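You operate a simulated robot arm through the tools that you are given. There is no shell and no other tool.

The job below is to be done with a simulated two-armed robot. You get a single attempt, and the scene is never put back.

TASK
Zero the photometer for nitrate and read the yellow vial.
Fine: zero it on the white vial and put that back in its well; the read vial stays in the photometer, its knob left at nitrate.

It is judged by the outcome, as a careful person would: the job done as asked, and still so three seconds after it is handed in. It fails if anything else is knocked over, pushed out of place, dropped, spilled or broken.

THE ROBOT
Two 7-joint arms with two-finger parallel grippers on one trunk that stands fixed in place. Base frame: the origin is at the foot of the trunk, x ahead of it, y to its left, z up. Lengths are in mm, angles in degrees, forces in N, time in s.
The left shoulder is at [70, 188, 1215], the right one opposite. With the tool pointing down near the work surface each hand reaches from about 240 to 780 mm from the base axis, measured 20 degrees to its own side. Payload 3.91 kg a hand.
The TCP of each hand is the grasp point between the finger pads, 30 mm short of the fingertips. In the tool frame z runs along the fingers and y along their closing line. Largest opening 110 mm; finger width 20, thickness 10; the body of the gripper, 48 by 112 mm, starts 55 mm behind the TCP.
Orientation is that of the tool frame in the base frame, as a unit quaternion [w, x, y, z]. With the fingers straight down and closing along the base's y, the tool's x points along the base's -x, its y along +y and its z along -z.

THE INTERFACE
- The arms move only by the tool arm_command. It takes "left_motion", "right_motion" or both (then of equal length, played together; a hand with none holds still); each is one flat list of numbers, 7 for each row, row after row: the turn, a rotation vector about the tool's x, y, z in degrees, then the shift along the tool's x, y, z in mm, then the finger opening in mm, from 0 to 110. In form: [rx, ry, rz, x, y, z, fingers, rx, ry, rz, x, y, z, fingers, ...]. A call has 1 to 20 rows; each row is the pose to reach, as a shift and turn from the pose commanded when the call began, along the tool's axes at that moment. A row lasts 0.2 s, in which the tool goes at most 50 mm and 8.6 degrees; a call with a longer step from one row to the next is refused whole, and so is a gripper value outside its range. A pose out of reach is approached as far as the arm can. The call stops where the force on the tool passes 40 N (or 10 N more than at its start, if that is more) or the arm is blocked; 0.2 s more then pass. The fingers move at their own pace (about 72 mm/s each) and stop on an object; they squeeze with about 21 N. The grip force told is the motor's: it shows also when the fingers shut on nothing. Time passes only in rows, and 0.2 s behind the last, so rows that repeat a pose let the fingers close. It gives the time, the measured TCP pose, the force on the tool (base axes), the opening and the grip force at its end, in the units of the frame above (readings bear some noise), with the torque about the TCP (base axes, N m) and any sound that the robot's microphone picked up.
- Cameras (640 x 400 px; columns grow to the right, rows downward): "scene" is now at [129.5, 35.2, 1442]; the picture's right is [0.39, -0.92, 0.00], its down [-0.53, -0.22, -0.82] and it looks along [0.75, 0.32, -0.58] (base axes); focal length 360 px, centre (320, 200). "left" rides on the left gripper at [72, -17, -103] in its tool frame; the picture's right is [0.23, 0.97, 0.00], its down [-0.76, 0.18, -0.62] and it looks along [-0.61, 0.14, 0.78] (tool axes); focal length 222 px, centre (320, 200). "right" rides on the right gripper at [72, 17, -103] in its tool frame; the picture's right is [-0.23, 0.97, 0.00], its down [-0.76, -0.18, -0.62] and it looks along [-0.61, -0.14, 0.78] (tool axes); focal length 222 px, centre (320, 200). There is no depth. A picture from a camera that has moved, and an enlarged one, comes with that camera's place and axes in the base frame and with its lens.
- grab_frame(camera): a new picture of that camera. The clock stands still meanwhile.
- raise_lower(by): slides the trunk up (or, below 0, down) by that many mm; the arms and the scene camera ride with it, the base frame stays. It gives what a move gives, with no picture.
- head_to(pan, tilt): turns the head with the scene camera to pan (to the left, within 86 degrees either way) and tilt (down, from -29 to 69), counted from straight ahead of the robot. It gives what a move gives.
- close_up(camera, box): a new picture of the part [left, top, right, bottom] of that camera's present view, enlarged. The clock stands still meanwhile.
- sign_off(): hands the job in; it is judged then, once.

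Places have to be worked out from the pictures, the camera data and where the tool is seen. Open the grippers and draw the arms clear of the work before you hand the job in, unless the task says otherwise.

The tools are called after "Request:" as name(argument=value, ...) on one line, values as JSON. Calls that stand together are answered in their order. arm_command: Moves the arms, as the interface text tells. Its arguments: {"type":"object","properties":{"left_motion":{"type":"array","items":{"type":"number"}},"right_motion":{"type":"array","items":{"type":"number"}}},"required":[]} The other tools are called the same way: raise_lower (by) slides the trunk up or down; head_to (pan, tilt) turns the head that bears the scene camera; grab_frame (camera) takes a picture; close_up (camera, box) takes an enlarged picture of a part of a camera's view; sign_off () hands the job in.

At the start:

```text
clock: 0.0
left_eef_pos: [423.9, 483.8, 1113.1]
left_orientation: [0.0, -0.001, 1.0, -0.001]
left_force: [-1.1, 0.2, 0.3]
left_moment: [0.01, -0.02, 0.0]
left_gripper_width: 110.3
left_gripper_force: 0.0
right_eef_pos: [385.7, 36.9, 1217.6]
right_orientation: [-0.001, 0.0, 1.0, 0.0]
right_force: [-0.7, -0.5, -0.2]
right_moment: [-0.01, 0.01, 0.0]
right_gripper_width: 110.2
right_gripper_force: 0.1
trunk travel left (down, up): [-725.0, 215.0]
head pan, tilt: [22.8, 35.1]
```

scene: 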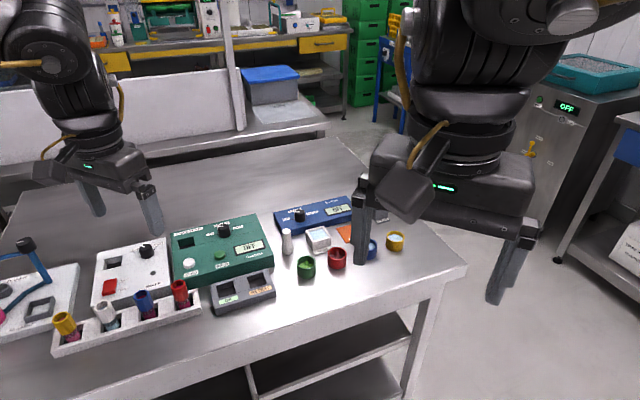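
right: 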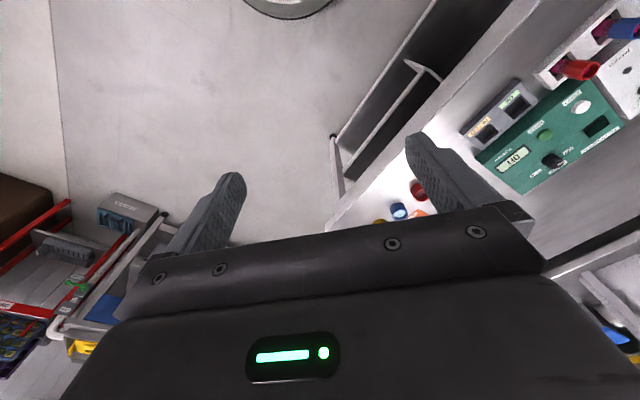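
left: 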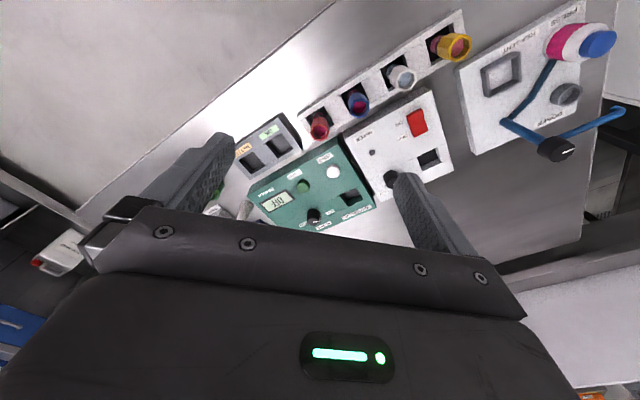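

I start by looking closely at the bench to find the photometer, vials and labels.

Request:
close_up(camera="scene", box=[160, 200, 290, 320])

Request:
close_up(camera="scene", box=[0, 220, 210, 360])

Request:
close_up(camera="scene", box=[260, 180, 420, 290])

Request:
close_up(camera="left", box=[220, 10, 480, 240])

```text
3.33 times, centred on (225, 260) of scene
camera zoom: at [129.5, 35.2, 1442.0], right [0.39, -0.92, 0.0], down [-0.53, -0.22, -0.82], along [0.75, 0.32, -0.58], focal length 1202 px, centre (637, 0)
```

zoom: 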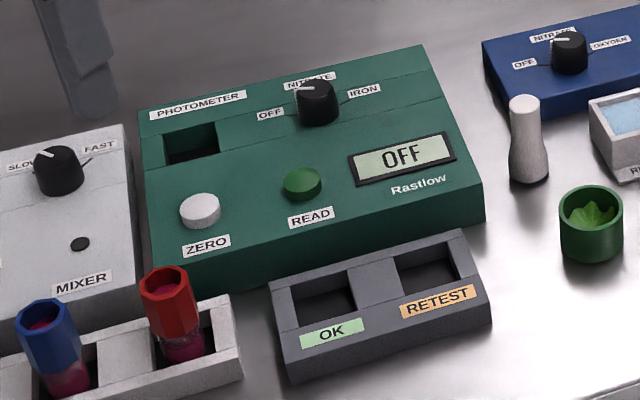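

```text
2.86 times, centred on (105, 290) of scene
camera zoom: at [129.5, 35.2, 1442.0], right [0.39, -0.92, 0.0], down [-0.53, -0.22, -0.82], along [0.75, 0.32, -0.58], focal length 1030 px, centre (934, -57)
```

zoom: 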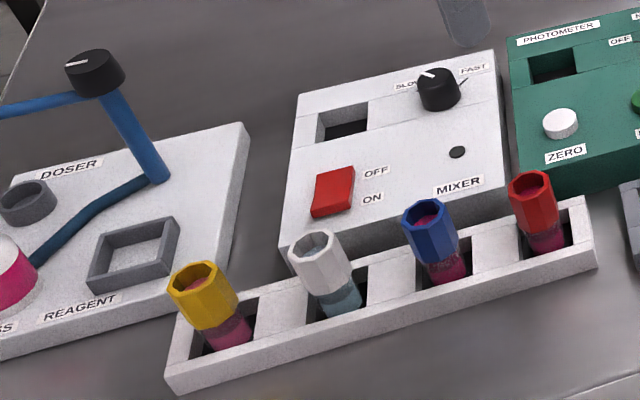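

```text
3.64 times, centred on (340, 235) of scene
camera zoom: at [129.5, 35.2, 1442.0], right [0.39, -0.92, 0.0], down [-0.53, -0.22, -0.82], along [0.75, 0.32, -0.58], focal length 1311 px, centre (247, 73)
```

zoom: 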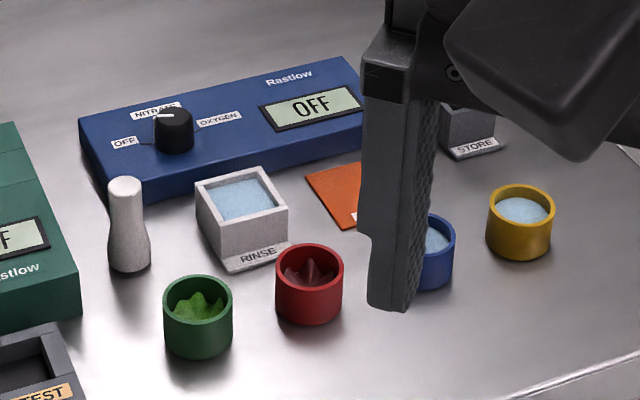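

```text
1.74 times, centred on (350, 125) of left
camera zoom: at [351.5, 467.1, 1216.0], right [-0.23, 0.97, 0.0], down [0.76, 0.18, 0.62], along [0.61, 0.14, -0.78], focal length 386 px, centre (268, 330)
```

zoom: 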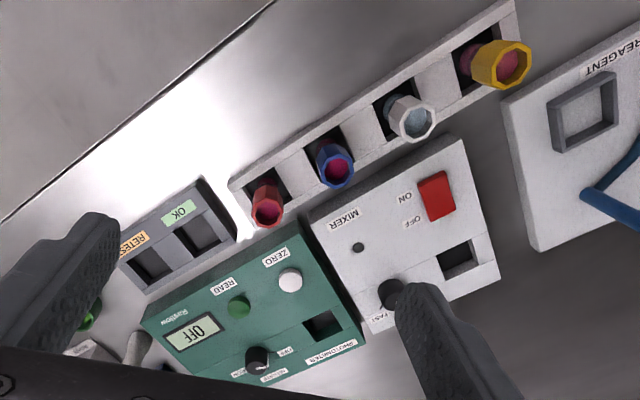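

The scene view shows a rack holding yellow, white, blue and red vials. The green photometer beside it has a knob at OFF, ZERO and READ buttons and a sample well. I turn the head toward it for better triangulation.

Request:
head_to(pan=50, tilt=45)

Request:
grab_frame(camera="scene")

```text
clock: 0.9
left_eef_pos: [425.7, 485.5, 1112.7]
left_orientation: [0.0, 0.0, 1.0, 0.0]
left_force: [0.3, -0.2, 0.5]
left_moment: [0.0, -0.02, -0.04]
left_gripper_width: 110.0
left_gripper_force: 0.0
right_eef_pos: [384.4, 35.9, 1216.2]
right_orientation: [-0.001, 0.0, 1.0, 0.001]
right_force: [0.0, -0.5, 0.3]
right_moment: [-0.01, 0.0, 0.01]
right_gripper_width: 110.1
right_gripper_force: 0.1
trunk travel left (down, up): [-725.0, 215.0]
head pan, tilt: [50.0, 45.0]
```

```text
taken
camera scene: at [100.7, 63.3, 1427.4], right [0.77, -0.64, 0.0], down [-0.45, -0.54, -0.71], along [0.46, 0.54, -0.71], focal length 360 px, centre (320, 200)
```

scene: 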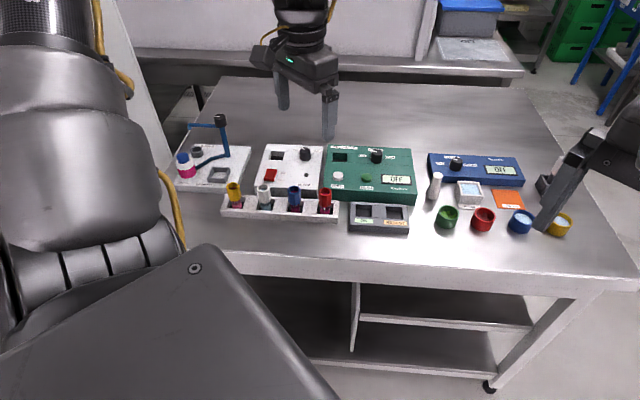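

This view shows all the relevant fixtures; I enlarge it to measure the rack, well, knob and buttons.

Request:
close_up(camera="scene", box=[310, 140, 420, 210])

Request:
close_up(camera="scene", box=[210, 160, 350, 240])

Request:
grab_frame(camera="left")

```text
5.71 times, centred on (365, 175) of scene
camera zoom: at [100.7, 63.3, 1427.4], right [0.77, -0.64, 0.0], down [-0.45, -0.54, -0.71], along [0.46, 0.54, -0.71], focal length 2060 px, centre (63, 343)
```

zoom: 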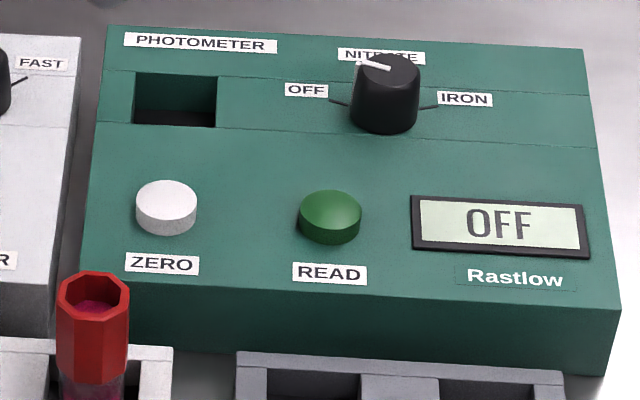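

```text
4.57 times, centred on (280, 200) of scene
camera zoom: at [100.7, 63.3, 1427.4], right [0.77, -0.64, 0.0], down [-0.45, -0.54, -0.71], along [0.46, 0.54, -0.71], focal length 1648 px, centre (503, 200)
```

zoom: 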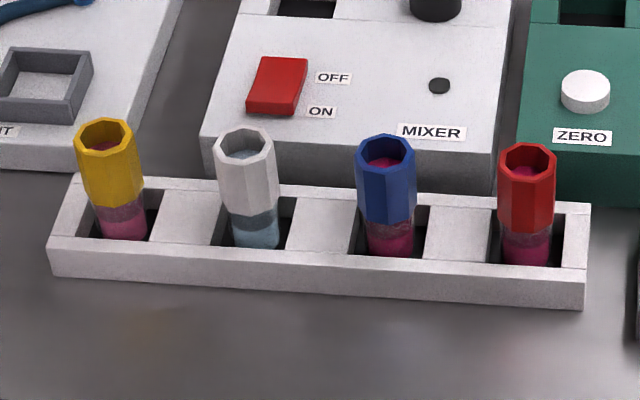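

```text
taken
camera left: at [351.5, 467.0, 1216.0], right [-0.23, 0.97, 0.0], down [0.76, 0.18, 0.62], along [0.61, 0.14, -0.78], focal length 222 px, centre (320, 200)
```

left: 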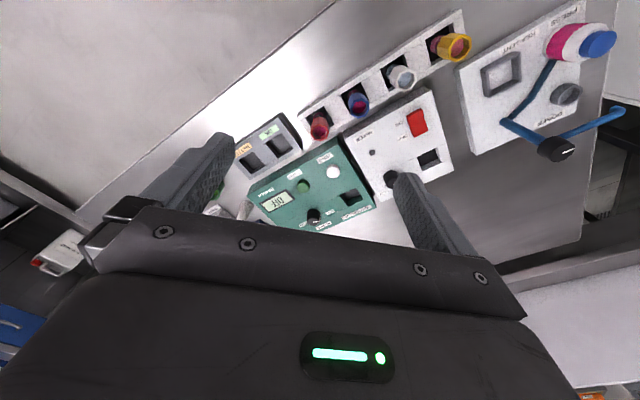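

Triangulating the two views gives these positions (mm, base frame):
- Vial tops at z≈875: yellow (334, 645), white (385, 597).
- ZERO button (559, 541, 857).
- READ button (606, 491).
- Sample well (609, 591).
- Knob axis about (676, 525).

The instruments are turned about 45° from the base axes. I move the left hand high above the knob, both to test the reach and to look closer.

Request:
arm_command(left_motion=[0, 0, -8, -31, 5, 14, 70, 0, 0, -16, -62, 10, 28, 70, 0, 0, -24, -93, 15, 42, 70, 0, 0, -32, -124, 20, 56, 70, 0, 0, -40, -155, 25, 70, 70, 0, 0, -48, -186, 30, 84, 70, 0, 0, -56, -218, 35, 98, 70, 0, 0, -64, -250, 40, 112, 70])

Request:
grab_frame(camera="left")

Request:
grab_frame(camera="scene")

```text
clock: 2.7
left_eef_pos: [622.7, 522.9, 1020.9]
left_orientation: [0.0, -0.531, 0.848, -0.001]
left_force: [0.7, 0.2, -0.1]
left_moment: [0.01, -0.03, 0.01]
left_gripper_width: 69.8
left_gripper_force: 0.1
left hand out of reach, approached as far as the arm can: row 7, 8
right_eef_pos: [383.9, 35.7, 1216.0]
right_orientation: [0.001, 0.0, 1.0, 0.001]
right_force: [-0.9, -0.3, -0.5]
right_moment: [0.01, -0.02, -0.04]
right_gripper_width: 109.8
right_gripper_force: 0.1
trunk travel left (down, up): [-725.0, 215.0]
head pan, tilt: [50.0, 45.0]
```

```text
taken
camera left: at [604.7, 448.9, 1124.1], right [-0.98, 0.22, 0.0], down [0.17, 0.76, 0.62], along [0.14, 0.61, -0.78], focal length 222 px, centre (320, 200)
```

left: 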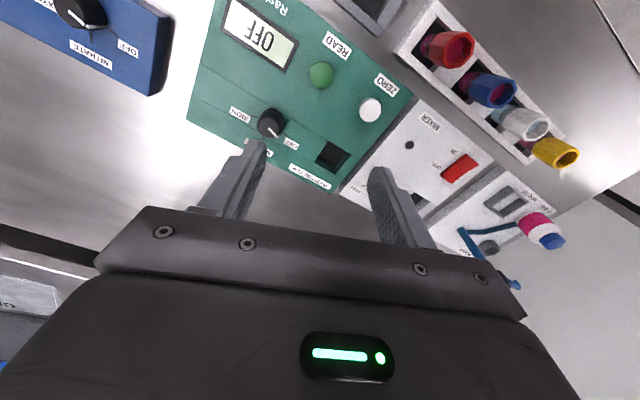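

```text
taken
camera scene: at [98.9, 63.6, 1427.5], right [0.77, -0.64, 0.0], down [-0.45, -0.54, -0.71], along [0.46, 0.54, -0.71], focal length 360 px, centre (320, 200)
```

scene: 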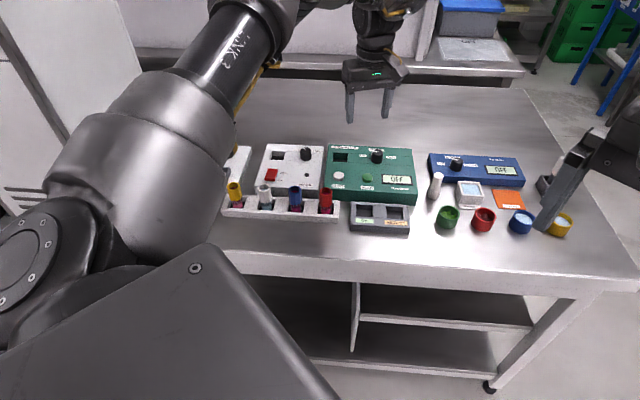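

The vertical reach stops about 646 mm from the shoulder at this height, and the knob is about 697 mm out. Getting there will take either a slight tilt or a trunk height change. I back off a little and see which pose the controller counts from.

Request:
arm_command(left_motion=[0, 0, 0, 17.4, 36, 0, 70, 0, 0, 0, 17.4, 36, 0, 70])

```text
clock: 3.3
left_eef_pos: [584.5, 521.7, 1021.1]
left_orientation: [-0.001, -0.53, 0.848, 0.001]
left_force: [-0.2, 0.3, -0.8]
left_moment: [0.02, 0.03, 0.03]
left_gripper_width: 70.2
left_gripper_force: 0.1
right_eef_pos: [385.3, 35.5, 1215.1]
right_orientation: [-0.001, 0.0, 1.0, 0.0]
right_force: [1.1, -0.4, 0.1]
right_moment: [0.01, -0.02, 0.03]
right_gripper_width: 109.8
right_gripper_force: 0.2
trunk travel left (down, up): [-725.0, 215.0]
head pan, tilt: [50.0, 45.0]
```

The controller counts from the pose actually reached. Next I test whether a vertical tool reaches above the sample well, staying safely high.

Request:
arm_command(left_motion=[0, 0, 5, -18, 1.5, 22, 70, 0, 0, 10, -36, 3, 45, 70, 0, 0, 15, -54, 5, 68, 70, 0, 0, 19, -72.5, 6.4, 91, 70, 0, 0, 19, -72.5, 6.4, 91, 70])

Request:
grab_frame(camera="left")

Request:
grab_frame(camera="scene")

```text
clock: 4.5
left_eef_pos: [593.8, 579.9, 947.2]
left_orientation: [0.0, -0.381, 0.925, -0.001]
left_force: [-0.4, -1.0, 0.1]
left_moment: [0.0, 0.03, 0.02]
left_gripper_width: 70.2
left_gripper_force: 0.0
left hand out of reach, approached as far as the arm can: row 4, 5
right_eef_pos: [384.9, 35.7, 1215.9]
right_orientation: [0.0, 0.0, 1.0, 0.0]
right_force: [0.6, -1.6, -0.5]
right_moment: [0.0, -0.01, -0.01]
right_gripper_width: 110.1
right_gripper_force: 0.1
trunk travel left (down, up): [-725.0, 215.0]
head pan, tilt: [50.0, 45.0]
```

```text
taken
camera left: at [553.0, 516.7, 1049.2], right [-0.85, 0.53, 0.0], down [0.41, 0.66, 0.62], along [0.33, 0.53, -0.78], focal length 222 px, centre (320, 200)
```

left: 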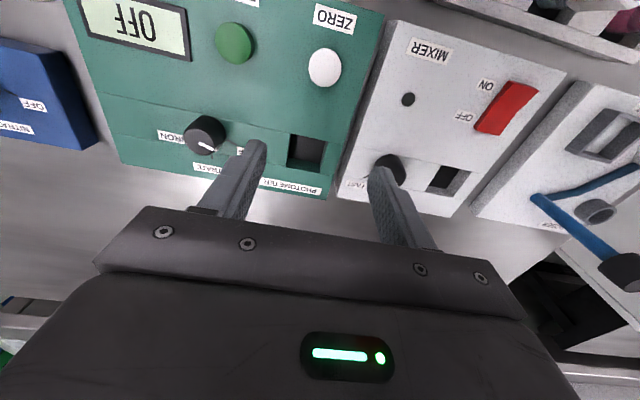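

```text
taken
camera scene: at [101.0, 62.7, 1427.4], right [0.77, -0.64, 0.0], down [-0.45, -0.54, -0.71], along [0.45, 0.54, -0.71], focal length 360 px, centre (320, 200)
```

scene: 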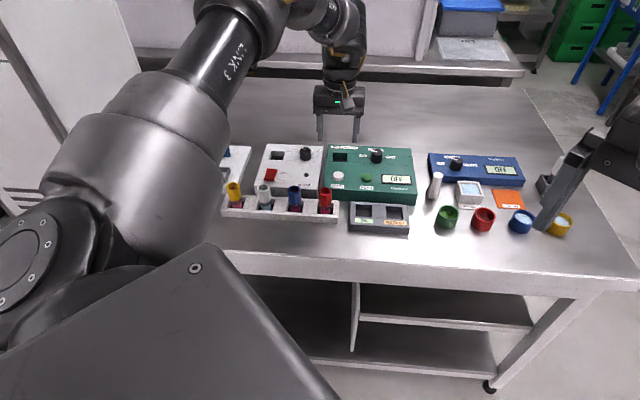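

With the tool vertical the reach tops out about 655 mm from the shoulder, while the well needs about 673 mm. A constant 8° lean about the closing axis covers that and keeps the pads vertical. I zoom in to pin down the knob and well positions.

Request:
close_up(camera="left", box=[130, 90, 350, 210])

Request:
close_up(camera="scene", box=[350, 140, 420, 185])

```text
2.91 times, centred on (240, 150) of left
camera zoom: at [553.0, 516.7, 1049.2], right [-0.85, 0.53, 0.0], down [0.41, 0.66, 0.62], along [0.33, 0.53, -0.78], focal length 646 px, centre (553, 346)
```

zoom: 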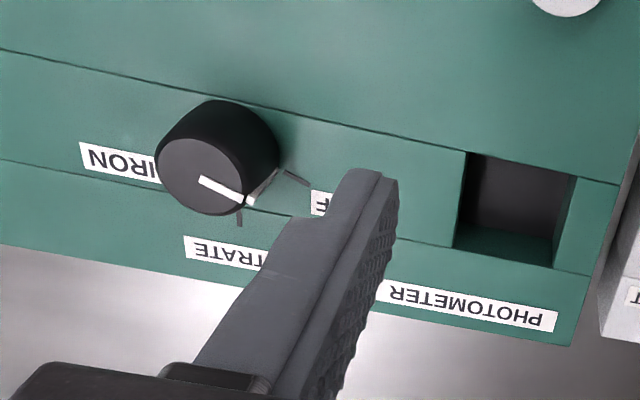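

```text
8.89 times, centred on (385, 162) of scene
camera zoom: at [101.0, 62.7, 1427.4], right [0.77, -0.64, 0.0], down [-0.45, -0.54, -0.71], along [0.45, 0.54, -0.71], focal length 3205 px, centre (-258, 533)
```

zoom: 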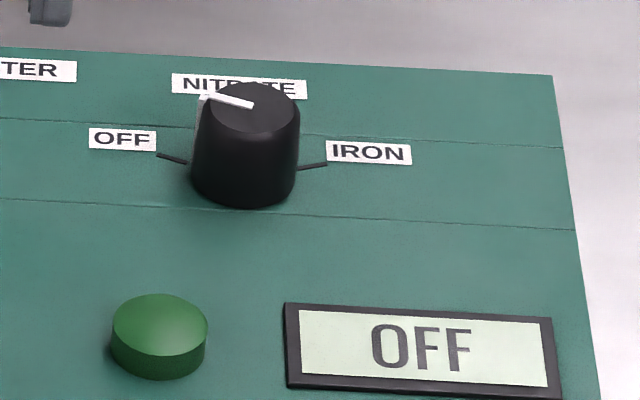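

Cross-checking the views puts the panel top at z≈842, the knob axis at (682, 530) with its top at z≈870, and the well at (618, 599). ZERO comes out at (562, 543, 854) and READ at (611, 493, 854). I move above the knob with the tool leaning 15° forward and turned so that a 70° clockwise turn fits.

Request:
arm_command(left_motion=[-0.63, -3.72, -4.78, -5.6, -24.8, 8, 60, -1.26, -7.44, -9.56, -11.3, -49.7, 16, 60, -1.89, -11.16, -14.34, -17, -74.5, 24, 60, -2.52, -14.88, -19.12, -22.6, -99.4, 32, 60, -2.52, -14.88, -19.12, -22.6, -99.4, 32, 60])

Request:
grab_frame(camera="left")

Request:
close_up(camera="scene", box=[310, 80, 450, 210])

```text
clock: 5.7
left_eef_pos: [635.6, 553.8, 1028.1]
left_orientation: [0.11, -0.526, 0.84, 0.069]
left_force: [0.8, -0.2, -1.0]
left_moment: [0.0, 0.02, 0.0]
left_gripper_width: 59.8
left_gripper_force: 0.2
left hand out of reach, approached as far as the arm can: row 1, 2, 3, 4, 5
right_eef_pos: [384.5, 37.4, 1215.2]
right_orientation: [0.0, -0.001, 1.0, 0.0]
right_force: [0.5, 0.5, -0.6]
right_moment: [-0.06, -0.02, -0.01]
right_gripper_width: 110.0
right_gripper_force: 0.2
trunk travel left (down, up): [-725.0, 215.0]
head pan, tilt: [50.0, 45.0]
```

```text
taken
camera left: at [609.1, 459.1, 1108.2], right [-0.97, 0.23, -0.06], down [0.09, 0.6, 0.8], along [0.22, 0.77, -0.6], focal length 222 px, centre (320, 200)
```

left: 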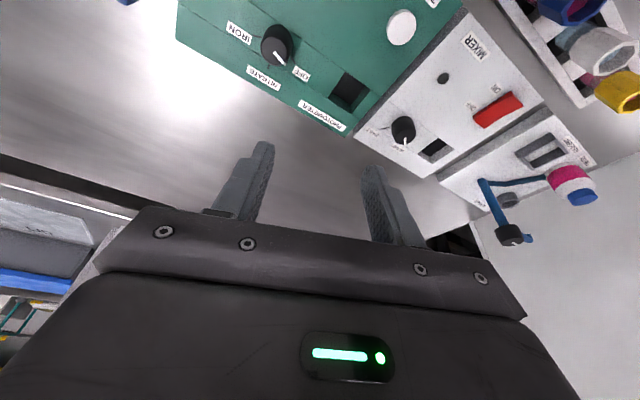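

```text
3.08 times, centred on (380, 145) of scene
camera zoom: at [100.6, 64.5, 1427.3], right [0.77, -0.64, 0.0], down [-0.45, -0.54, -0.71], along [0.45, 0.54, -0.71], focal length 1109 px, centre (135, 369)
```

zoom: 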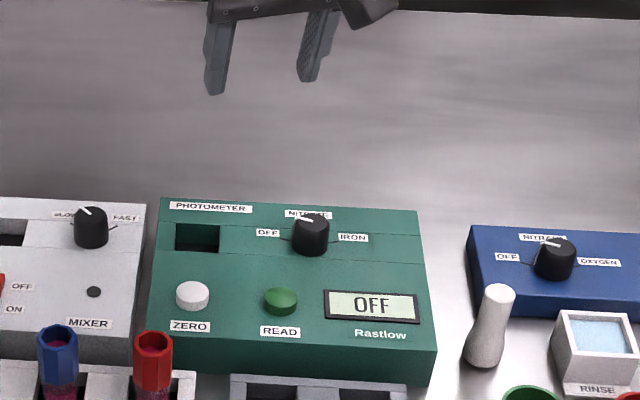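

That pose came back as out of reach and the hand drifted up to z≈1028, so the solver probably got stuck at the fully stretched arm. I back off to a comfortable pose, lower there, and then extend outward.

Request:
arm_command(left_motion=[0, 0, 0, 30.4, 8.9, 17.2, 60, 0, 0, 0, 60.8, 17.8, 34.5, 60, 0, 0, 0, 91, 26.8, 51.8, 60, 0, 0, 0, 121.5, 35.7, 69, 60, 0, 0, 0, 121.5, 35.7, 69, 60])

```text
clock: 6.9
left_eef_pos: [597.8, 567.0, 1017.1]
left_orientation: [0.109, -0.526, 0.84, 0.069]
left_force: [0.8, 0.3, 0.4]
left_moment: [-0.02, -0.01, 0.0]
left_gripper_width: 59.8
left_gripper_force: 0.0
left hand out of reach, approached as far as the arm can: row 1, 2, 3, 4, 5
right_eef_pos: [385.0, 35.8, 1215.9]
right_orientation: [0.0, 0.0, 1.0, 0.0]
right_force: [0.2, -0.3, 0.8]
right_moment: [0.0, 0.02, 0.03]
right_gripper_width: 110.0
right_gripper_force: 0.1
trunk travel left (down, up): [-725.0, 215.0]
head pan, tilt: [50.0, 45.0]
```

A pose that was clearly within distance was refused too, so this looks like a joint limit tied to the yaw and tilt combination rather than reach. I look at the arm's configuration.

Request:
head_to(pan=55, tilt=20)

Request:
grab_frame(camera="scene")

Request:
grab_frame(camera="right")

```text
clock: 7.8
left_eef_pos: [597.7, 566.8, 1017.1]
left_orientation: [0.109, -0.526, 0.84, 0.069]
left_force: [0.3, -0.2, 0.7]
left_moment: [0.0, 0.0, -0.03]
left_gripper_width: 60.3
left_gripper_force: 0.0
right_eef_pos: [384.9, 36.8, 1214.9]
right_orientation: [0.0, 0.0, 1.0, 0.0]
right_force: [0.2, 0.1, 0.6]
right_moment: [0.01, 0.0, -0.01]
right_gripper_width: 110.0
right_gripper_force: 0.1
trunk travel left (down, up): [-725.0, 215.0]
head pan, tilt: [55.0, 20.0]
```

```text
taken
camera scene: at [101.7, 77.4, 1466.0], right [0.82, -0.57, 0.0], down [-0.2, -0.28, -0.94], along [0.54, 0.77, -0.34], focal length 360 px, centre (320, 200)
```

scene: 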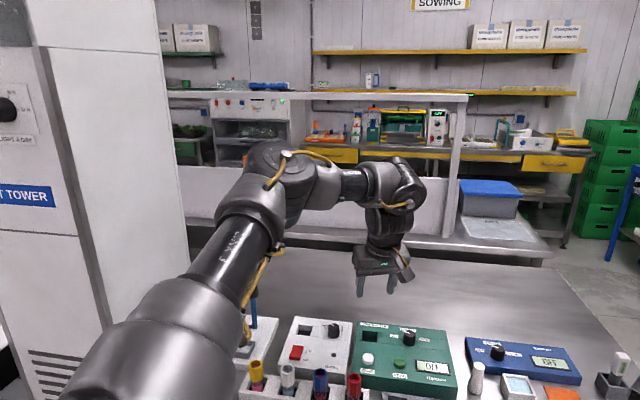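

```text
taken
camera right: at [312.3, 53.3, 1319.1], right [0.23, 0.97, 0.0], down [0.76, -0.18, 0.62], along [0.61, -0.14, -0.78], focal length 222 px, centre (320, 200)
```

right: 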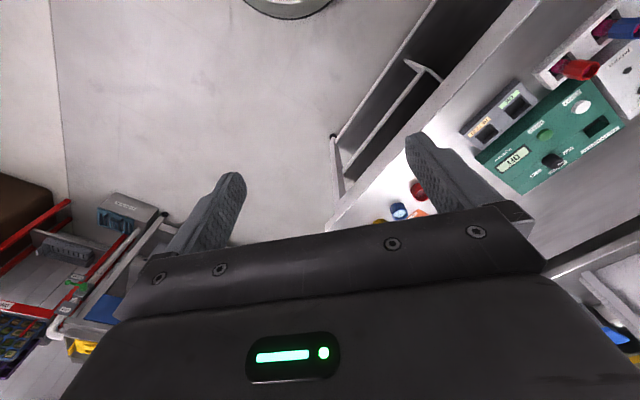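

The elbow sits out to the left with the forearm folded, so the problem is a joint limit and not distance. I return to a vertical tool in a comfortable place with a smaller yaw.

Request:
arm_command(left_motion=[0.89, 2.91, 6.76, 20.9, 2.8, -2.1, 60, 1.78, 5.82, 13.52, 41.7, 5.5, -4.2, 60, 2.67, 8.73, 20.28, 62.6, 8.3, -6.2, 60, 3.56, 11.64, 27.04, 83.4, 11, -8.3, 60, 4.45, 14.55, 33.8, 104.3, 13.8, -10.4, 60, 4.45, 14.55, 33.8, 104.3, 13.8, -10.4, 60])

Request:
grab_frame(camera="scene")

```text
clock: 9.2
left_eef_pos: [542.9, 475.4, 1002.9]
left_orientation: [-0.001, -0.259, 0.966, 0.0]
left_force: [-0.3, 0.1, 0.1]
left_moment: [0.02, -0.01, 0.02]
left_gripper_width: 60.1
left_gripper_force: 0.0
right_eef_pos: [385.4, 36.4, 1215.5]
right_orientation: [0.0, 0.001, 1.0, 0.0]
right_force: [0.1, 0.0, 0.1]
right_moment: [-0.02, -0.01, 0.0]
right_gripper_width: 110.0
right_gripper_force: 0.1
trunk travel left (down, up): [-725.0, 215.0]
head pan, tilt: [55.0, 20.0]
```

```text
taken
camera scene: at [101.9, 77.6, 1466.0], right [0.82, -0.57, 0.0], down [-0.2, -0.28, -0.94], along [0.54, 0.77, -0.34], focal length 360 px, centre (320, 200)
```

scene: 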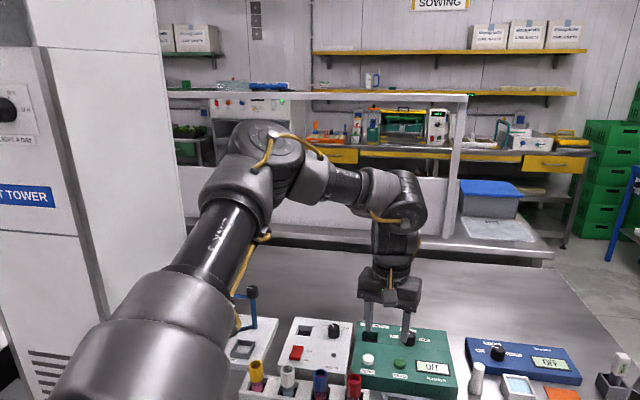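

The hand is vertical again at (543, 475, 1003) with a yaw of 30°. I try the 15° forward lean here without moving.

Request:
arm_command(left_motion=[0, -7.5, 0, 0, 0, 0, 60, 0, -15, 0, 0, 0, 0, 60, 0, -15, 0, 0, 0, 0, 60])

Request:
grab_frame(camera="scene")

```text
clock: 10.0
left_eef_pos: [542.7, 475.6, 1000.8]
left_orientation: [0.126, -0.26, 0.957, 0.034]
left_force: [-0.6, 0.3, -0.2]
left_moment: [-0.01, 0.02, -0.02]
left_gripper_width: 60.2
left_gripper_force: 0.1
right_eef_pos: [386.4, 36.8, 1216.4]
right_orientation: [0.0, 0.0, 1.0, -0.001]
right_force: [-0.1, 0.7, 0.4]
right_moment: [0.03, -0.01, 0.01]
right_gripper_width: 110.2
right_gripper_force: 0.0
trunk travel left (down, up): [-725.0, 215.0]
head pan, tilt: [55.0, 20.0]
```

```text
taken
camera scene: at [102.5, 77.4, 1466.0], right [0.82, -0.57, 0.0], down [-0.2, -0.28, -0.94], along [0.54, 0.77, -0.34], focal length 360 px, centre (320, 200)
```

scene: 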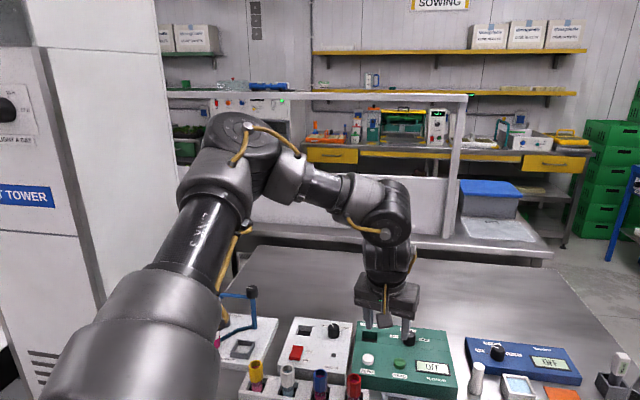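

The lean works at yaw 30°. From here I extend to above the knob at TCP (678, 527, 930).

Request:
arm_command(left_motion=[0, 0, 0, -24, -4.5, 21, 60, 0, 0, 0, -48, -9, 42, 60, 0, 0, 0, -72, -13.5, 63, 60, 0, 0, 0, -96, -18, 84, 60, 0, 0, 0, -119.6, -22.5, 105.5, 60, 0, 0, 0, -119.6, -22.5, 105.5, 60])

Request:
grab_frame(camera="left")

Request:
grab_frame(camera="scene")

```text
clock: 11.4
left_eef_pos: [652.8, 524.1, 945.4]
left_orientation: [0.125, -0.259, 0.957, 0.033]
left_force: [0.2, -0.8, -0.4]
left_moment: [0.02, -0.02, -0.02]
left_gripper_width: 60.0
left_gripper_force: 0.0
left hand out of reach, approached as far as the arm can: row 5, 6
right_eef_pos: [384.4, 37.3, 1214.8]
right_orientation: [0.0, 0.0, 1.0, 0.0]
right_force: [-0.7, 0.4, 0.3]
right_moment: [-0.03, -0.02, -0.02]
right_gripper_width: 109.7
right_gripper_force: 0.1
trunk travel left (down, up): [-725.0, 215.0]
head pan, tilt: [55.0, 20.0]
```

```text
taken
camera left: at [576.5, 459.2, 1025.6], right [-0.68, 0.73, -0.06], down [0.41, 0.44, 0.8], along [0.61, 0.52, -0.6], focal length 222 px, centre (320, 200)
```

left: 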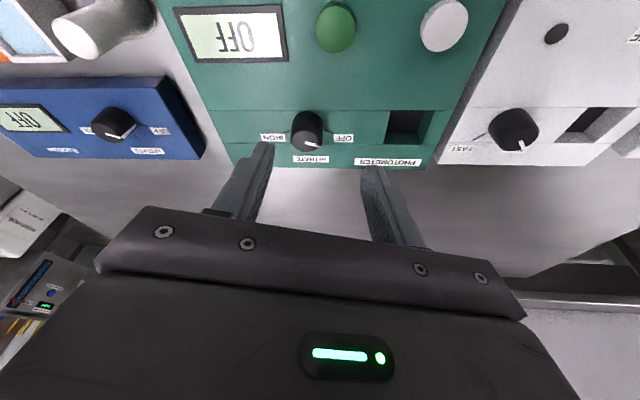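

```text
taken
camera scene: at [101.4, 78.1, 1466.1], right [0.82, -0.57, 0.0], down [-0.2, -0.28, -0.94], along [0.54, 0.77, -0.34], focal length 360 px, centre (320, 200)
```

scene: 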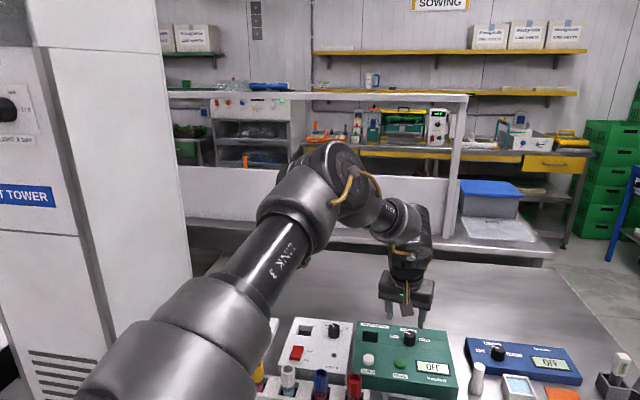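

The arm stopped at (653, 524, 945), still short in both x and z. I raise the hand and lower the trunk by the same amount, since a different shoulder height may open the reach.

Request:
arm_command(left_motion=[0, 0, 0, -3.2, 0.4, -40.6, 60, 0, 0, 0, -6.4, 0.8, -81.2, 60, 0, 0, 0, -9.5, 1.3, -121.7, 60, 0, 0, 0, -9.5, 1.3, -121.7, 60])

Request:
raise_lower(by=-110)

```text
clock: 12.4
left_eef_pos: [627.8, 513.7, 1065.2]
left_orientation: [0.125, -0.258, 0.957, 0.033]
left_force: [0.6, 0.6, 0.1]
left_moment: [-0.02, 0.04, 0.01]
left_gripper_width: 60.0
left_gripper_force: 0.1
right_eef_pos: [384.7, 36.9, 1215.9]
right_orientation: [-0.001, 0.001, 1.0, 0.0]
right_force: [0.5, -0.1, 0.5]
right_moment: [0.0, 0.01, 0.01]
right_gripper_width: 109.9
right_gripper_force: 0.0
trunk travel left (down, up): [-725.0, 215.0]
head pan, tilt: [55.0, 20.0]
```

```text
clock: 13.8
left_eef_pos: [627.8, 512.1, 955.9]
left_orientation: [0.126, -0.258, 0.957, 0.033]
left_force: [-0.3, 0.2, -0.2]
left_moment: [0.01, 0.01, 0.01]
left_gripper_width: 60.0
left_gripper_force: 0.1
right_eef_pos: [384.2, 37.2, 1106.3]
right_orientation: [0.0, 0.0, 1.0, 0.001]
right_force: [0.0, 0.2, 0.4]
right_moment: [-0.01, -0.02, -0.05]
right_gripper_width: 109.9
right_gripper_force: 0.1
trunk travel left (down, up): [-615.0, 325.0]
head pan, tilt: [55.0, 20.0]
```

Now the shoulder is at z≈1105 and the hand at (628, 512, 956). I try the extension to above the knob again.

Request:
arm_command(left_motion=[0, 0, 0, -14, -4, 13, 60, 0, 0, 0, -28, -8, 26, 60, 0, 0, 0, -42.5, -11.7, 38.3, 60, 0, 0, 0, -42.5, -11.7, 38.3, 60])

```text
clock: 14.8
left_eef_pos: [678.0, 529.8, 926.8]
left_orientation: [0.126, -0.26, 0.957, 0.034]
left_force: [-0.5, 0.0, 0.0]
left_moment: [-0.01, 0.02, -0.03]
left_gripper_width: 59.6
left_gripper_force: 0.0
right_eef_pos: [384.9, 37.2, 1107.0]
right_orientation: [0.0, 0.001, 1.0, 0.0]
right_force: [-0.4, 0.6, -0.4]
right_moment: [-0.01, -0.03, 0.01]
right_gripper_width: 110.0
right_gripper_force: 0.1
trunk travel left (down, up): [-615.0, 325.0]
head pan, tilt: [55.0, 20.0]
```

Lowering the trunk opened the reach. I test whether the tool can now be fully vertical here, which would make everything simpler.

Request:
arm_command(left_motion=[0, 5, 0, 0, 0, 0, 60, 0, 10, 0, 0, 0, 0, 60, 0, 15, 0, 0, 0, 0, 60, 0, 15, 0, 0, 0, 0, 60])

Request:
grab_frame(camera="left")

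```text
clock: 15.8
left_eef_pos: [622.0, 519.9, 924.6]
left_orientation: [0.0, -0.261, 0.965, -0.001]
left_force: [-0.6, 0.1, -0.1]
left_moment: [0.01, -0.03, -0.01]
left_gripper_width: 60.3
left_gripper_force: 0.1
left hand out of reach, approached as far as the arm can: row 1, 2, 3, 4
right_eef_pos: [386.2, 35.7, 1105.2]
right_orientation: [0.001, 0.0, 1.0, 0.0]
right_force: [-0.4, 0.0, -0.6]
right_moment: [-0.02, 0.0, -0.01]
right_gripper_width: 109.9
right_gripper_force: 0.0
trunk travel left (down, up): [-615.0, 325.0]
head pan, tilt: [55.0, 20.0]
```

```text
taken
camera left: at [567.6, 468.6, 1027.1], right [-0.69, 0.73, 0.0], down [0.57, 0.54, 0.62], along [0.45, 0.43, -0.78], focal length 222 px, centre (320, 200)
```

left: 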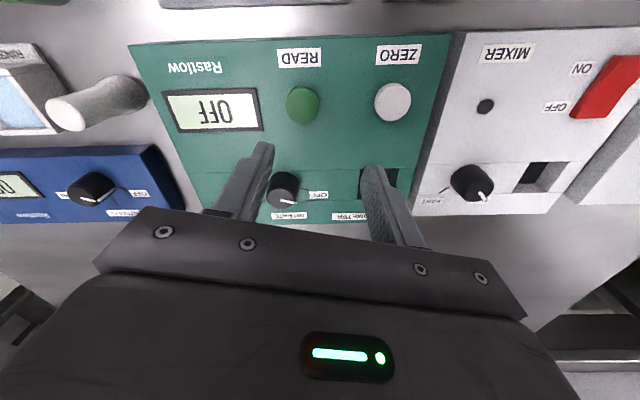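

The vertical tool only reaches about 644 mm from the shoulder, but the 15° lean covers the rest. I lean again over the knob and test how far I can yaw counterclockwise.

Request:
arm_command(left_motion=[0, -7.5, 0, -15, -6, 0, 60, 0, -15, 0, -32, -13, -1, 60, 0, -15, 0, -51.8, -21.3, -3.4, 60, 0, -15, 0, -51.8, -21.3, -3.4, 60])

Request:
arm_command(left_motion=[-2.07, 0, -7.73, 0, 0, 0, 60, -4.14, 0, -15.45, 0, 0, 0, 60, -6.21, 0, -23.18, 0, 0, 0, 60, -8.28, 0, -30.9, 0, 0, 0, 60, -8.28, 0, -30.9, 0, 0, 0, 60])

Request:
grab_frame(camera="left")

```text
clock: 16.8
left_eef_pos: [675.2, 528.7, 928.9]
left_orientation: [0.126, -0.258, 0.957, 0.034]
left_force: [-0.2, 0.2, 0.9]
left_moment: [-0.03, -0.03, 0.01]
left_gripper_width: 59.9
left_gripper_force: 0.0
right_eef_pos: [384.7, 38.0, 1105.8]
right_orientation: [0.0, -0.001, 1.0, 0.0]
right_force: [0.0, 0.2, -0.1]
right_moment: [-0.02, 0.03, -0.02]
right_gripper_width: 110.2
right_gripper_force: 0.1
trunk travel left (down, up): [-615.0, 325.0]
head pan, tilt: [55.0, 20.0]
```

```text
clock: 18.0
left_eef_pos: [651.8, 529.3, 930.0]
left_orientation: [0.112, -0.513, 0.848, 0.067]
left_force: [-0.3, -0.3, -0.9]
left_moment: [0.04, 0.02, 0.01]
left_gripper_width: 60.1
left_gripper_force: 0.1
left hand out of reach, approached as far as the arm can: row 2, 3, 4, 5
right_eef_pos: [384.3, 36.9, 1107.0]
right_orientation: [0.0, -0.001, 1.0, 0.001]
right_force: [0.2, 0.0, 0.5]
right_moment: [-0.02, 0.0, 0.02]
right_gripper_width: 109.8
right_gripper_force: 0.1
trunk travel left (down, up): [-615.0, 325.0]
head pan, tilt: [55.0, 20.0]
```

```text
taken
camera left: at [620.9, 434.9, 1009.8], right [-0.96, 0.26, -0.06], down [0.11, 0.59, 0.8], along [0.24, 0.76, -0.6], focal length 222 px, centre (320, 200)
```

left: 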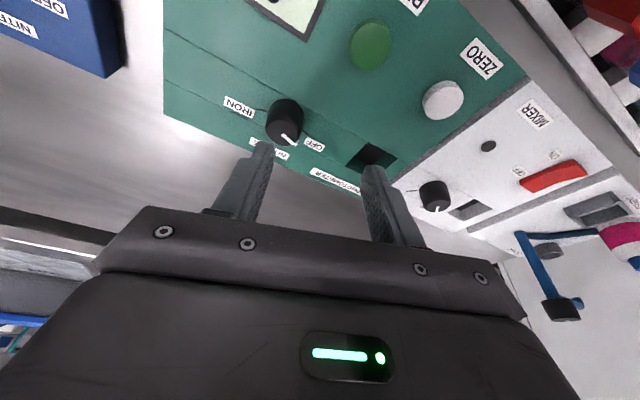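

A lean that is not radial costs reach. I keep the lean radial at 12° and use a pure spin about the tool axis for the knob turn. I move there at a safe height, starting at spin −35°.

Request:
arm_command(left_motion=[2.14, 1.68, -0.88, -2, -8, 6.8, 60, 4.28, 3.36, -1.77, -4.1, -16, 13.5, 60, 6.43, 5.04, -2.65, -6.2, -24.1, 20.3, 60, 6.43, 5.04, -2.65, -6.2, -24.1, 20.3, 60])

Request:
grab_frame(camera="left")

Request:
head_to(pan=42, tilt=40)

Request:
grab_frame(camera="scene")

```text
clock: 19.0
left_eef_pos: [664.4, 532.4, 931.6]
left_orientation: [0.105, -0.527, 0.843, -0.006]
left_force: [-0.4, 0.9, 0.1]
left_moment: [0.02, 0.05, 0.02]
left_gripper_width: 60.1
left_gripper_force: 0.0
left hand out of reach, approached as far as the arm can: row 1, 2, 3, 4
right_eef_pos: [385.4, 36.1, 1106.3]
right_orientation: [-0.001, 0.0, 1.0, -0.001]
right_force: [0.4, -0.7, -0.6]
right_moment: [-0.03, 0.01, 0.0]
right_gripper_width: 110.1
right_gripper_force: 0.1
trunk travel left (down, up): [-615.0, 325.0]
head pan, tilt: [55.0, 20.0]
```

```text
taken
camera left: at [629.8, 448.5, 1022.7], right [-0.96, 0.23, -0.16], down [0.05, 0.69, 0.72], along [0.27, 0.68, -0.68], focal length 222 px, centre (320, 200)
```

left: 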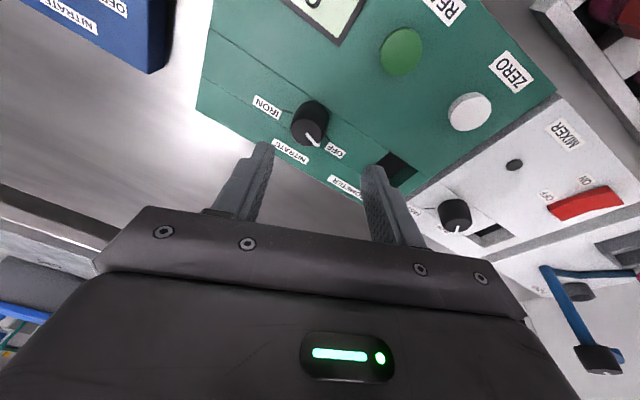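

```text
clock: 19.9
left_eef_pos: [664.8, 532.2, 931.9]
left_orientation: [0.105, -0.527, 0.843, -0.006]
left_force: [-0.2, -0.1, 0.0]
left_moment: [-0.01, -0.01, 0.0]
left_gripper_width: 60.0
left_gripper_force: 0.1
right_eef_pos: [384.8, 36.4, 1105.5]
right_orientation: [0.0, 0.001, 1.0, 0.001]
right_force: [0.0, -1.0, -0.1]
right_moment: [0.02, -0.02, 0.02]
right_gripper_width: 109.8
right_gripper_force: 0.0
trunk travel left (down, up): [-615.0, 325.0]
head pan, tilt: [42.0, 40.0]
```

```text
taken
camera scene: at [111.5, 58.1, 1324.7], right [0.67, -0.74, 0.0], down [-0.48, -0.43, -0.77], along [0.57, 0.51, -0.64], focal length 360 px, centre (320, 200)
```

scene: 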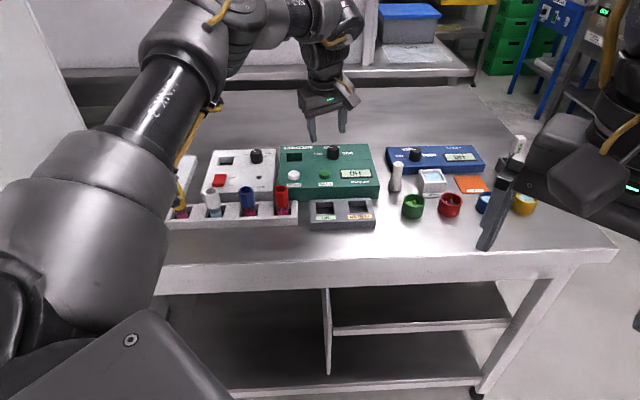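

The block again includes the downward direction, which points to more trunk lowering. I lift the hand 65 mm and lower the trunk another 65 mm.

Request:
arm_command(left_motion=[0, 0, 0, -1.2, -0.5, -33, 60, 0, 0, 0, -2.4, -1.1, -65.9, 60, 0, 0, 0, -2.4, -1.1, -65.9, 60])

Request:
raise_lower(by=-65)

```text
clock: 20.7
left_eef_pos: [655.7, 526.7, 996.3]
left_orientation: [0.104, -0.528, 0.843, -0.006]
left_force: [0.0, 0.2, 1.6]
left_moment: [-0.01, -0.03, -0.01]
left_gripper_width: 60.0
left_gripper_force: 0.1
right_eef_pos: [386.5, 36.1, 1105.2]
right_orientation: [0.0, 0.001, 1.0, 0.0]
right_force: [0.7, -0.1, -0.1]
right_moment: [0.02, -0.02, 0.02]
right_gripper_width: 109.8
right_gripper_force: 0.0
trunk travel left (down, up): [-615.0, 325.0]
head pan, tilt: [42.0, 40.0]
```

```text
clock: 21.7
left_eef_pos: [655.9, 526.3, 932.5]
left_orientation: [0.105, -0.527, 0.844, -0.006]
left_force: [-0.2, 0.4, -0.7]
left_moment: [-0.04, 0.0, -0.01]
left_gripper_width: 60.0
left_gripper_force: 0.1
right_eef_pos: [385.1, 37.0, 1041.0]
right_orientation: [0.0, 0.0, 1.0, 0.0]
right_force: [0.0, -0.2, -0.7]
right_moment: [-0.03, 0.01, 0.03]
right_gripper_width: 109.8
right_gripper_force: 0.0
trunk travel left (down, up): [-550.0, 390.0]
head pan, tilt: [42.0, 40.0]
```

Shoulder now at z≈1040 and the hand at (656, 526, 932). I try again for the hover above the knob.

Request:
arm_command(left_motion=[0, 0, 0, -3.7, -8.4, 12.1, 60, 0, 0, 0, -7.5, -16.8, 24.3, 60, 0, 0, 0, -7.5, -16.8, 24.3, 60])

Request:
grab_frame(camera="left")

Request:
grab_frame(camera="scene")

```text
clock: 22.5
left_eef_pos: [666.8, 526.9, 907.8]
left_orientation: [0.106, -0.526, 0.844, -0.006]
left_force: [0.3, 0.2, -0.3]
left_moment: [-0.01, -0.02, 0.0]
left_gripper_width: 60.1
left_gripper_force: 0.1
left hand out of reach, approached as far as the arm can: row 2, 3
right_eef_pos: [385.1, 35.4, 1041.2]
right_orientation: [0.0, -0.001, 1.0, 0.001]
right_force: [-0.2, -0.4, 0.0]
right_moment: [0.02, 0.03, 0.02]
right_gripper_width: 110.1
right_gripper_force: 0.1
trunk travel left (down, up): [-550.0, 390.0]
head pan, tilt: [42.0, 40.0]
```

```text
taken
camera left: at [631.4, 442.9, 998.7], right [-0.96, 0.23, -0.16], down [0.05, 0.69, 0.72], along [0.27, 0.68, -0.68], focal length 222 px, centre (320, 200)
```

left: 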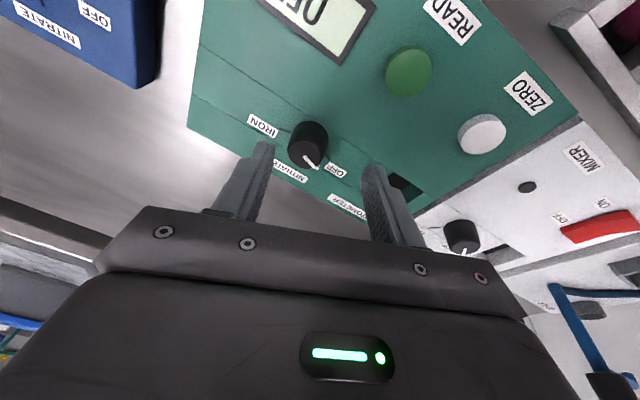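

```text
taken
camera scene: at [111.8, 57.9, 1259.6], right [0.67, -0.74, 0.0], down [-0.48, -0.43, -0.77], along [0.57, 0.51, -0.64], focal length 360 px, centre (320, 200)
```

scene: 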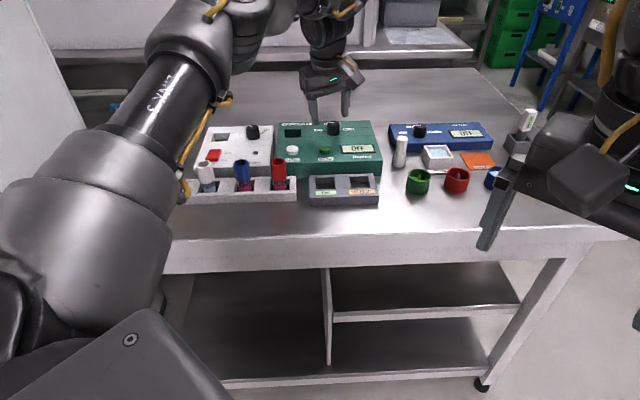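

The remaining shortfall is about 12 mm and is now purely radial, so a little more lean will cover it. I switch to a 20° lean and will turn the knob about the vertical in two grips of about 36° each, starting at yaw 47°, hovering above the knob first.

Request:
arm_command(left_motion=[-0.79, -3.02, 5.87, 2, 0, -4.3, 60, -1.57, -6.03, 11.74, 0, -4, -4.3, 60, -2.36, -9.05, 17.61, -3.8, -10.9, -4.3, 60, -2.36, -9.05, 17.61, -3.8, -10.9, -4.3, 60])

Request:
grab_frame(camera="left")

Request:
close_up(camera="scene", box=[260, 60, 400, 160])

```text
clock: 23.5
left_eef_pos: [679.2, 523.5, 914.5]
left_orientation: [0.159, -0.393, 0.903, 0.07]
left_force: [0.2, -0.4, 0.2]
left_moment: [0.02, -0.01, -0.01]
left_gripper_width: 59.9
left_gripper_force: 0.0
right_eef_pos: [385.2, 36.7, 1041.5]
right_orientation: [0.0, 0.0, 1.0, 0.0]
right_force: [-0.5, -0.1, -0.2]
right_moment: [0.01, -0.01, 0.02]
right_gripper_width: 110.2
right_gripper_force: 0.1
trunk travel left (down, up): [-550.0, 390.0]
head pan, tilt: [42.0, 40.0]
```

```text
taken
camera left: at [620.3, 435.9, 986.7], right [-0.86, 0.51, -0.08], down [0.21, 0.49, 0.85], along [0.47, 0.71, -0.53], focal length 222 px, centre (320, 200)
```

left: 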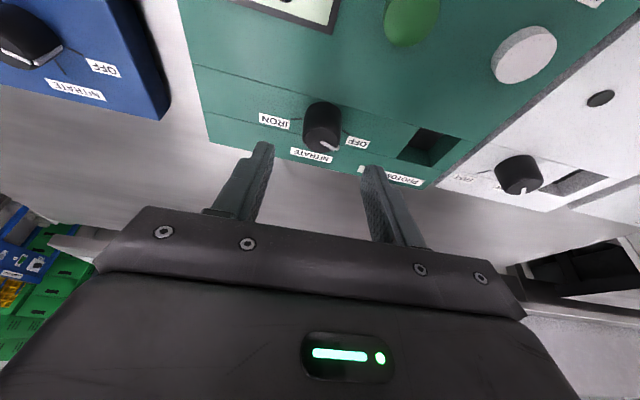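

```text
4.00 times, centred on (330, 110) of scene
camera zoom: at [111.2, 57.9, 1259.7], right [0.67, -0.74, 0.0], down [-0.48, -0.43, -0.77], along [0.57, 0.51, -0.64], focal length 1442 px, centre (280, 560)
```

zoom: 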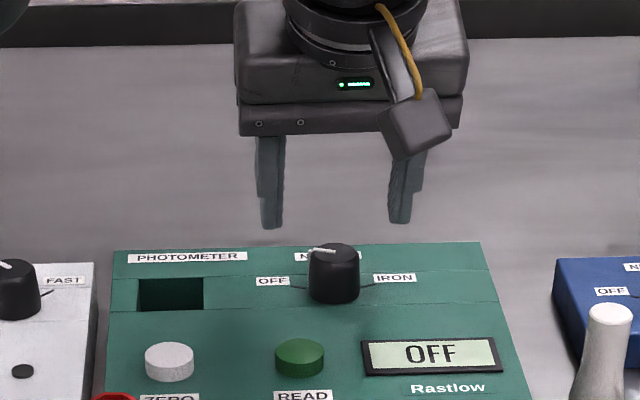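

The hover pose is reached. I zoom the wrist camera and the scene camera to align the knob between the fingers.

Request:
close_up(camera="left", box=[240, 80, 460, 220])

Request:
close_up(camera="scene", box=[315, 90, 385, 140])

```text
2.86 times, centred on (350, 150) of left
camera zoom: at [620.3, 435.9, 986.7], right [-0.86, 0.51, -0.08], down [0.21, 0.49, 0.85], along [0.47, 0.71, -0.53], focal length 635 px, centre (234, 343)
```

zoom: 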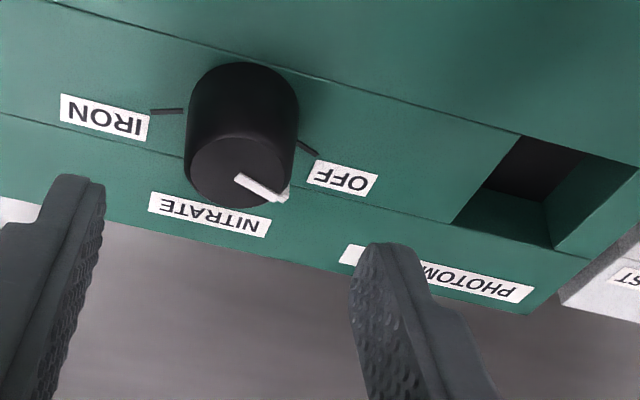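

```text
8.00 times, centred on (350, 115) of scene
camera zoom: at [111.2, 57.9, 1259.7], right [0.67, -0.74, 0.0], down [-0.48, -0.43, -0.77], along [0.57, 0.51, -0.64], focal length 2884 px, centre (80, 880)
```

zoom: 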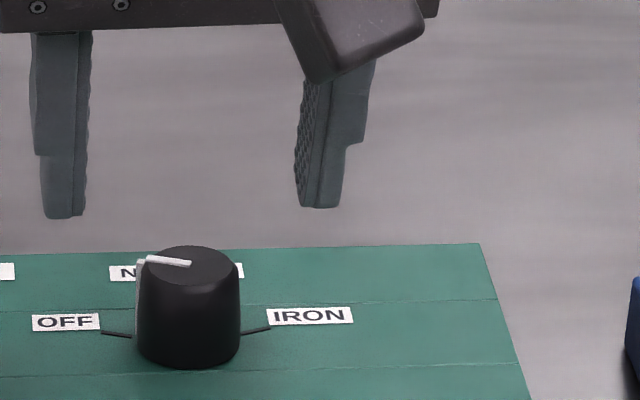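

The knob sits centred between the fingers to within about 1 mm in the tool frame. I descend 34 mm straight down around it with the fingers open.

Request:
arm_command(left_motion=[0, 0, 0, 5.8, 0, 16, 60, 0, 0, 0, 11.6, 0, 31.9, 60, 0, 0, 0, 11.6, 0, 31.9, 60])

Request:
close_up(camera="left", box=[180, 80, 460, 260])

Request:
close_up(camera="scene", box=[300, 90, 370, 140])

```text
clock: 24.3
left_eef_pos: [678.8, 522.3, 881.0]
left_orientation: [0.159, -0.393, 0.903, 0.069]
left_force: [0.0, 0.7, 0.0]
left_moment: [0.0, -0.04, -0.04]
left_gripper_width: 59.9
left_gripper_force: 0.1
right_eef_pos: [384.9, 34.8, 1040.5]
right_orientation: [0.0, 0.0, 1.0, 0.0]
right_force: [0.7, 0.1, 0.1]
right_moment: [0.0, 0.02, 0.01]
right_gripper_width: 110.2
right_gripper_force: 0.1
trunk travel left (down, up): [-550.0, 390.0]
head pan, tilt: [42.0, 40.0]
```

```text
2.22 times, centred on (320, 170) of left
camera zoom: at [620.0, 435.2, 953.0], right [-0.86, 0.51, -0.08], down [0.21, 0.49, 0.85], along [0.47, 0.71, -0.53], focal length 494 px, centre (320, 267)
```

zoom: 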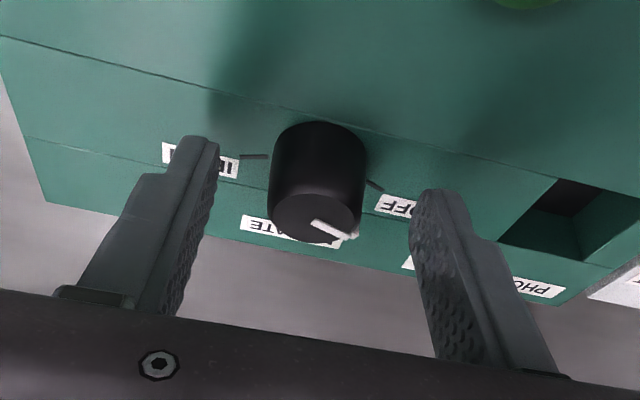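

```text
8.00 times, centred on (335, 115) of scene
camera zoom: at [111.3, 57.8, 1259.7], right [0.67, -0.74, 0.0], down [-0.48, -0.43, -0.77], along [0.57, 0.51, -0.64], focal length 2884 px, centre (200, 880)
```

zoom: 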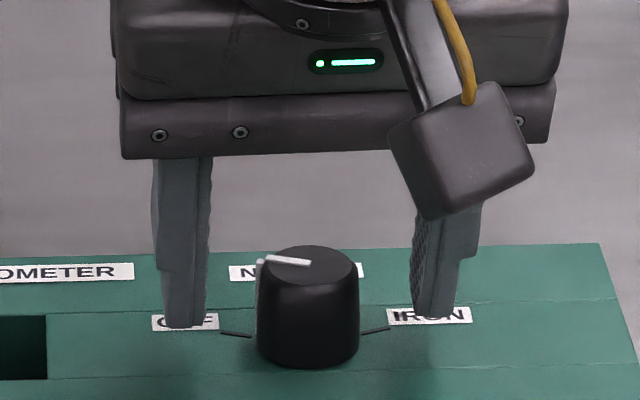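

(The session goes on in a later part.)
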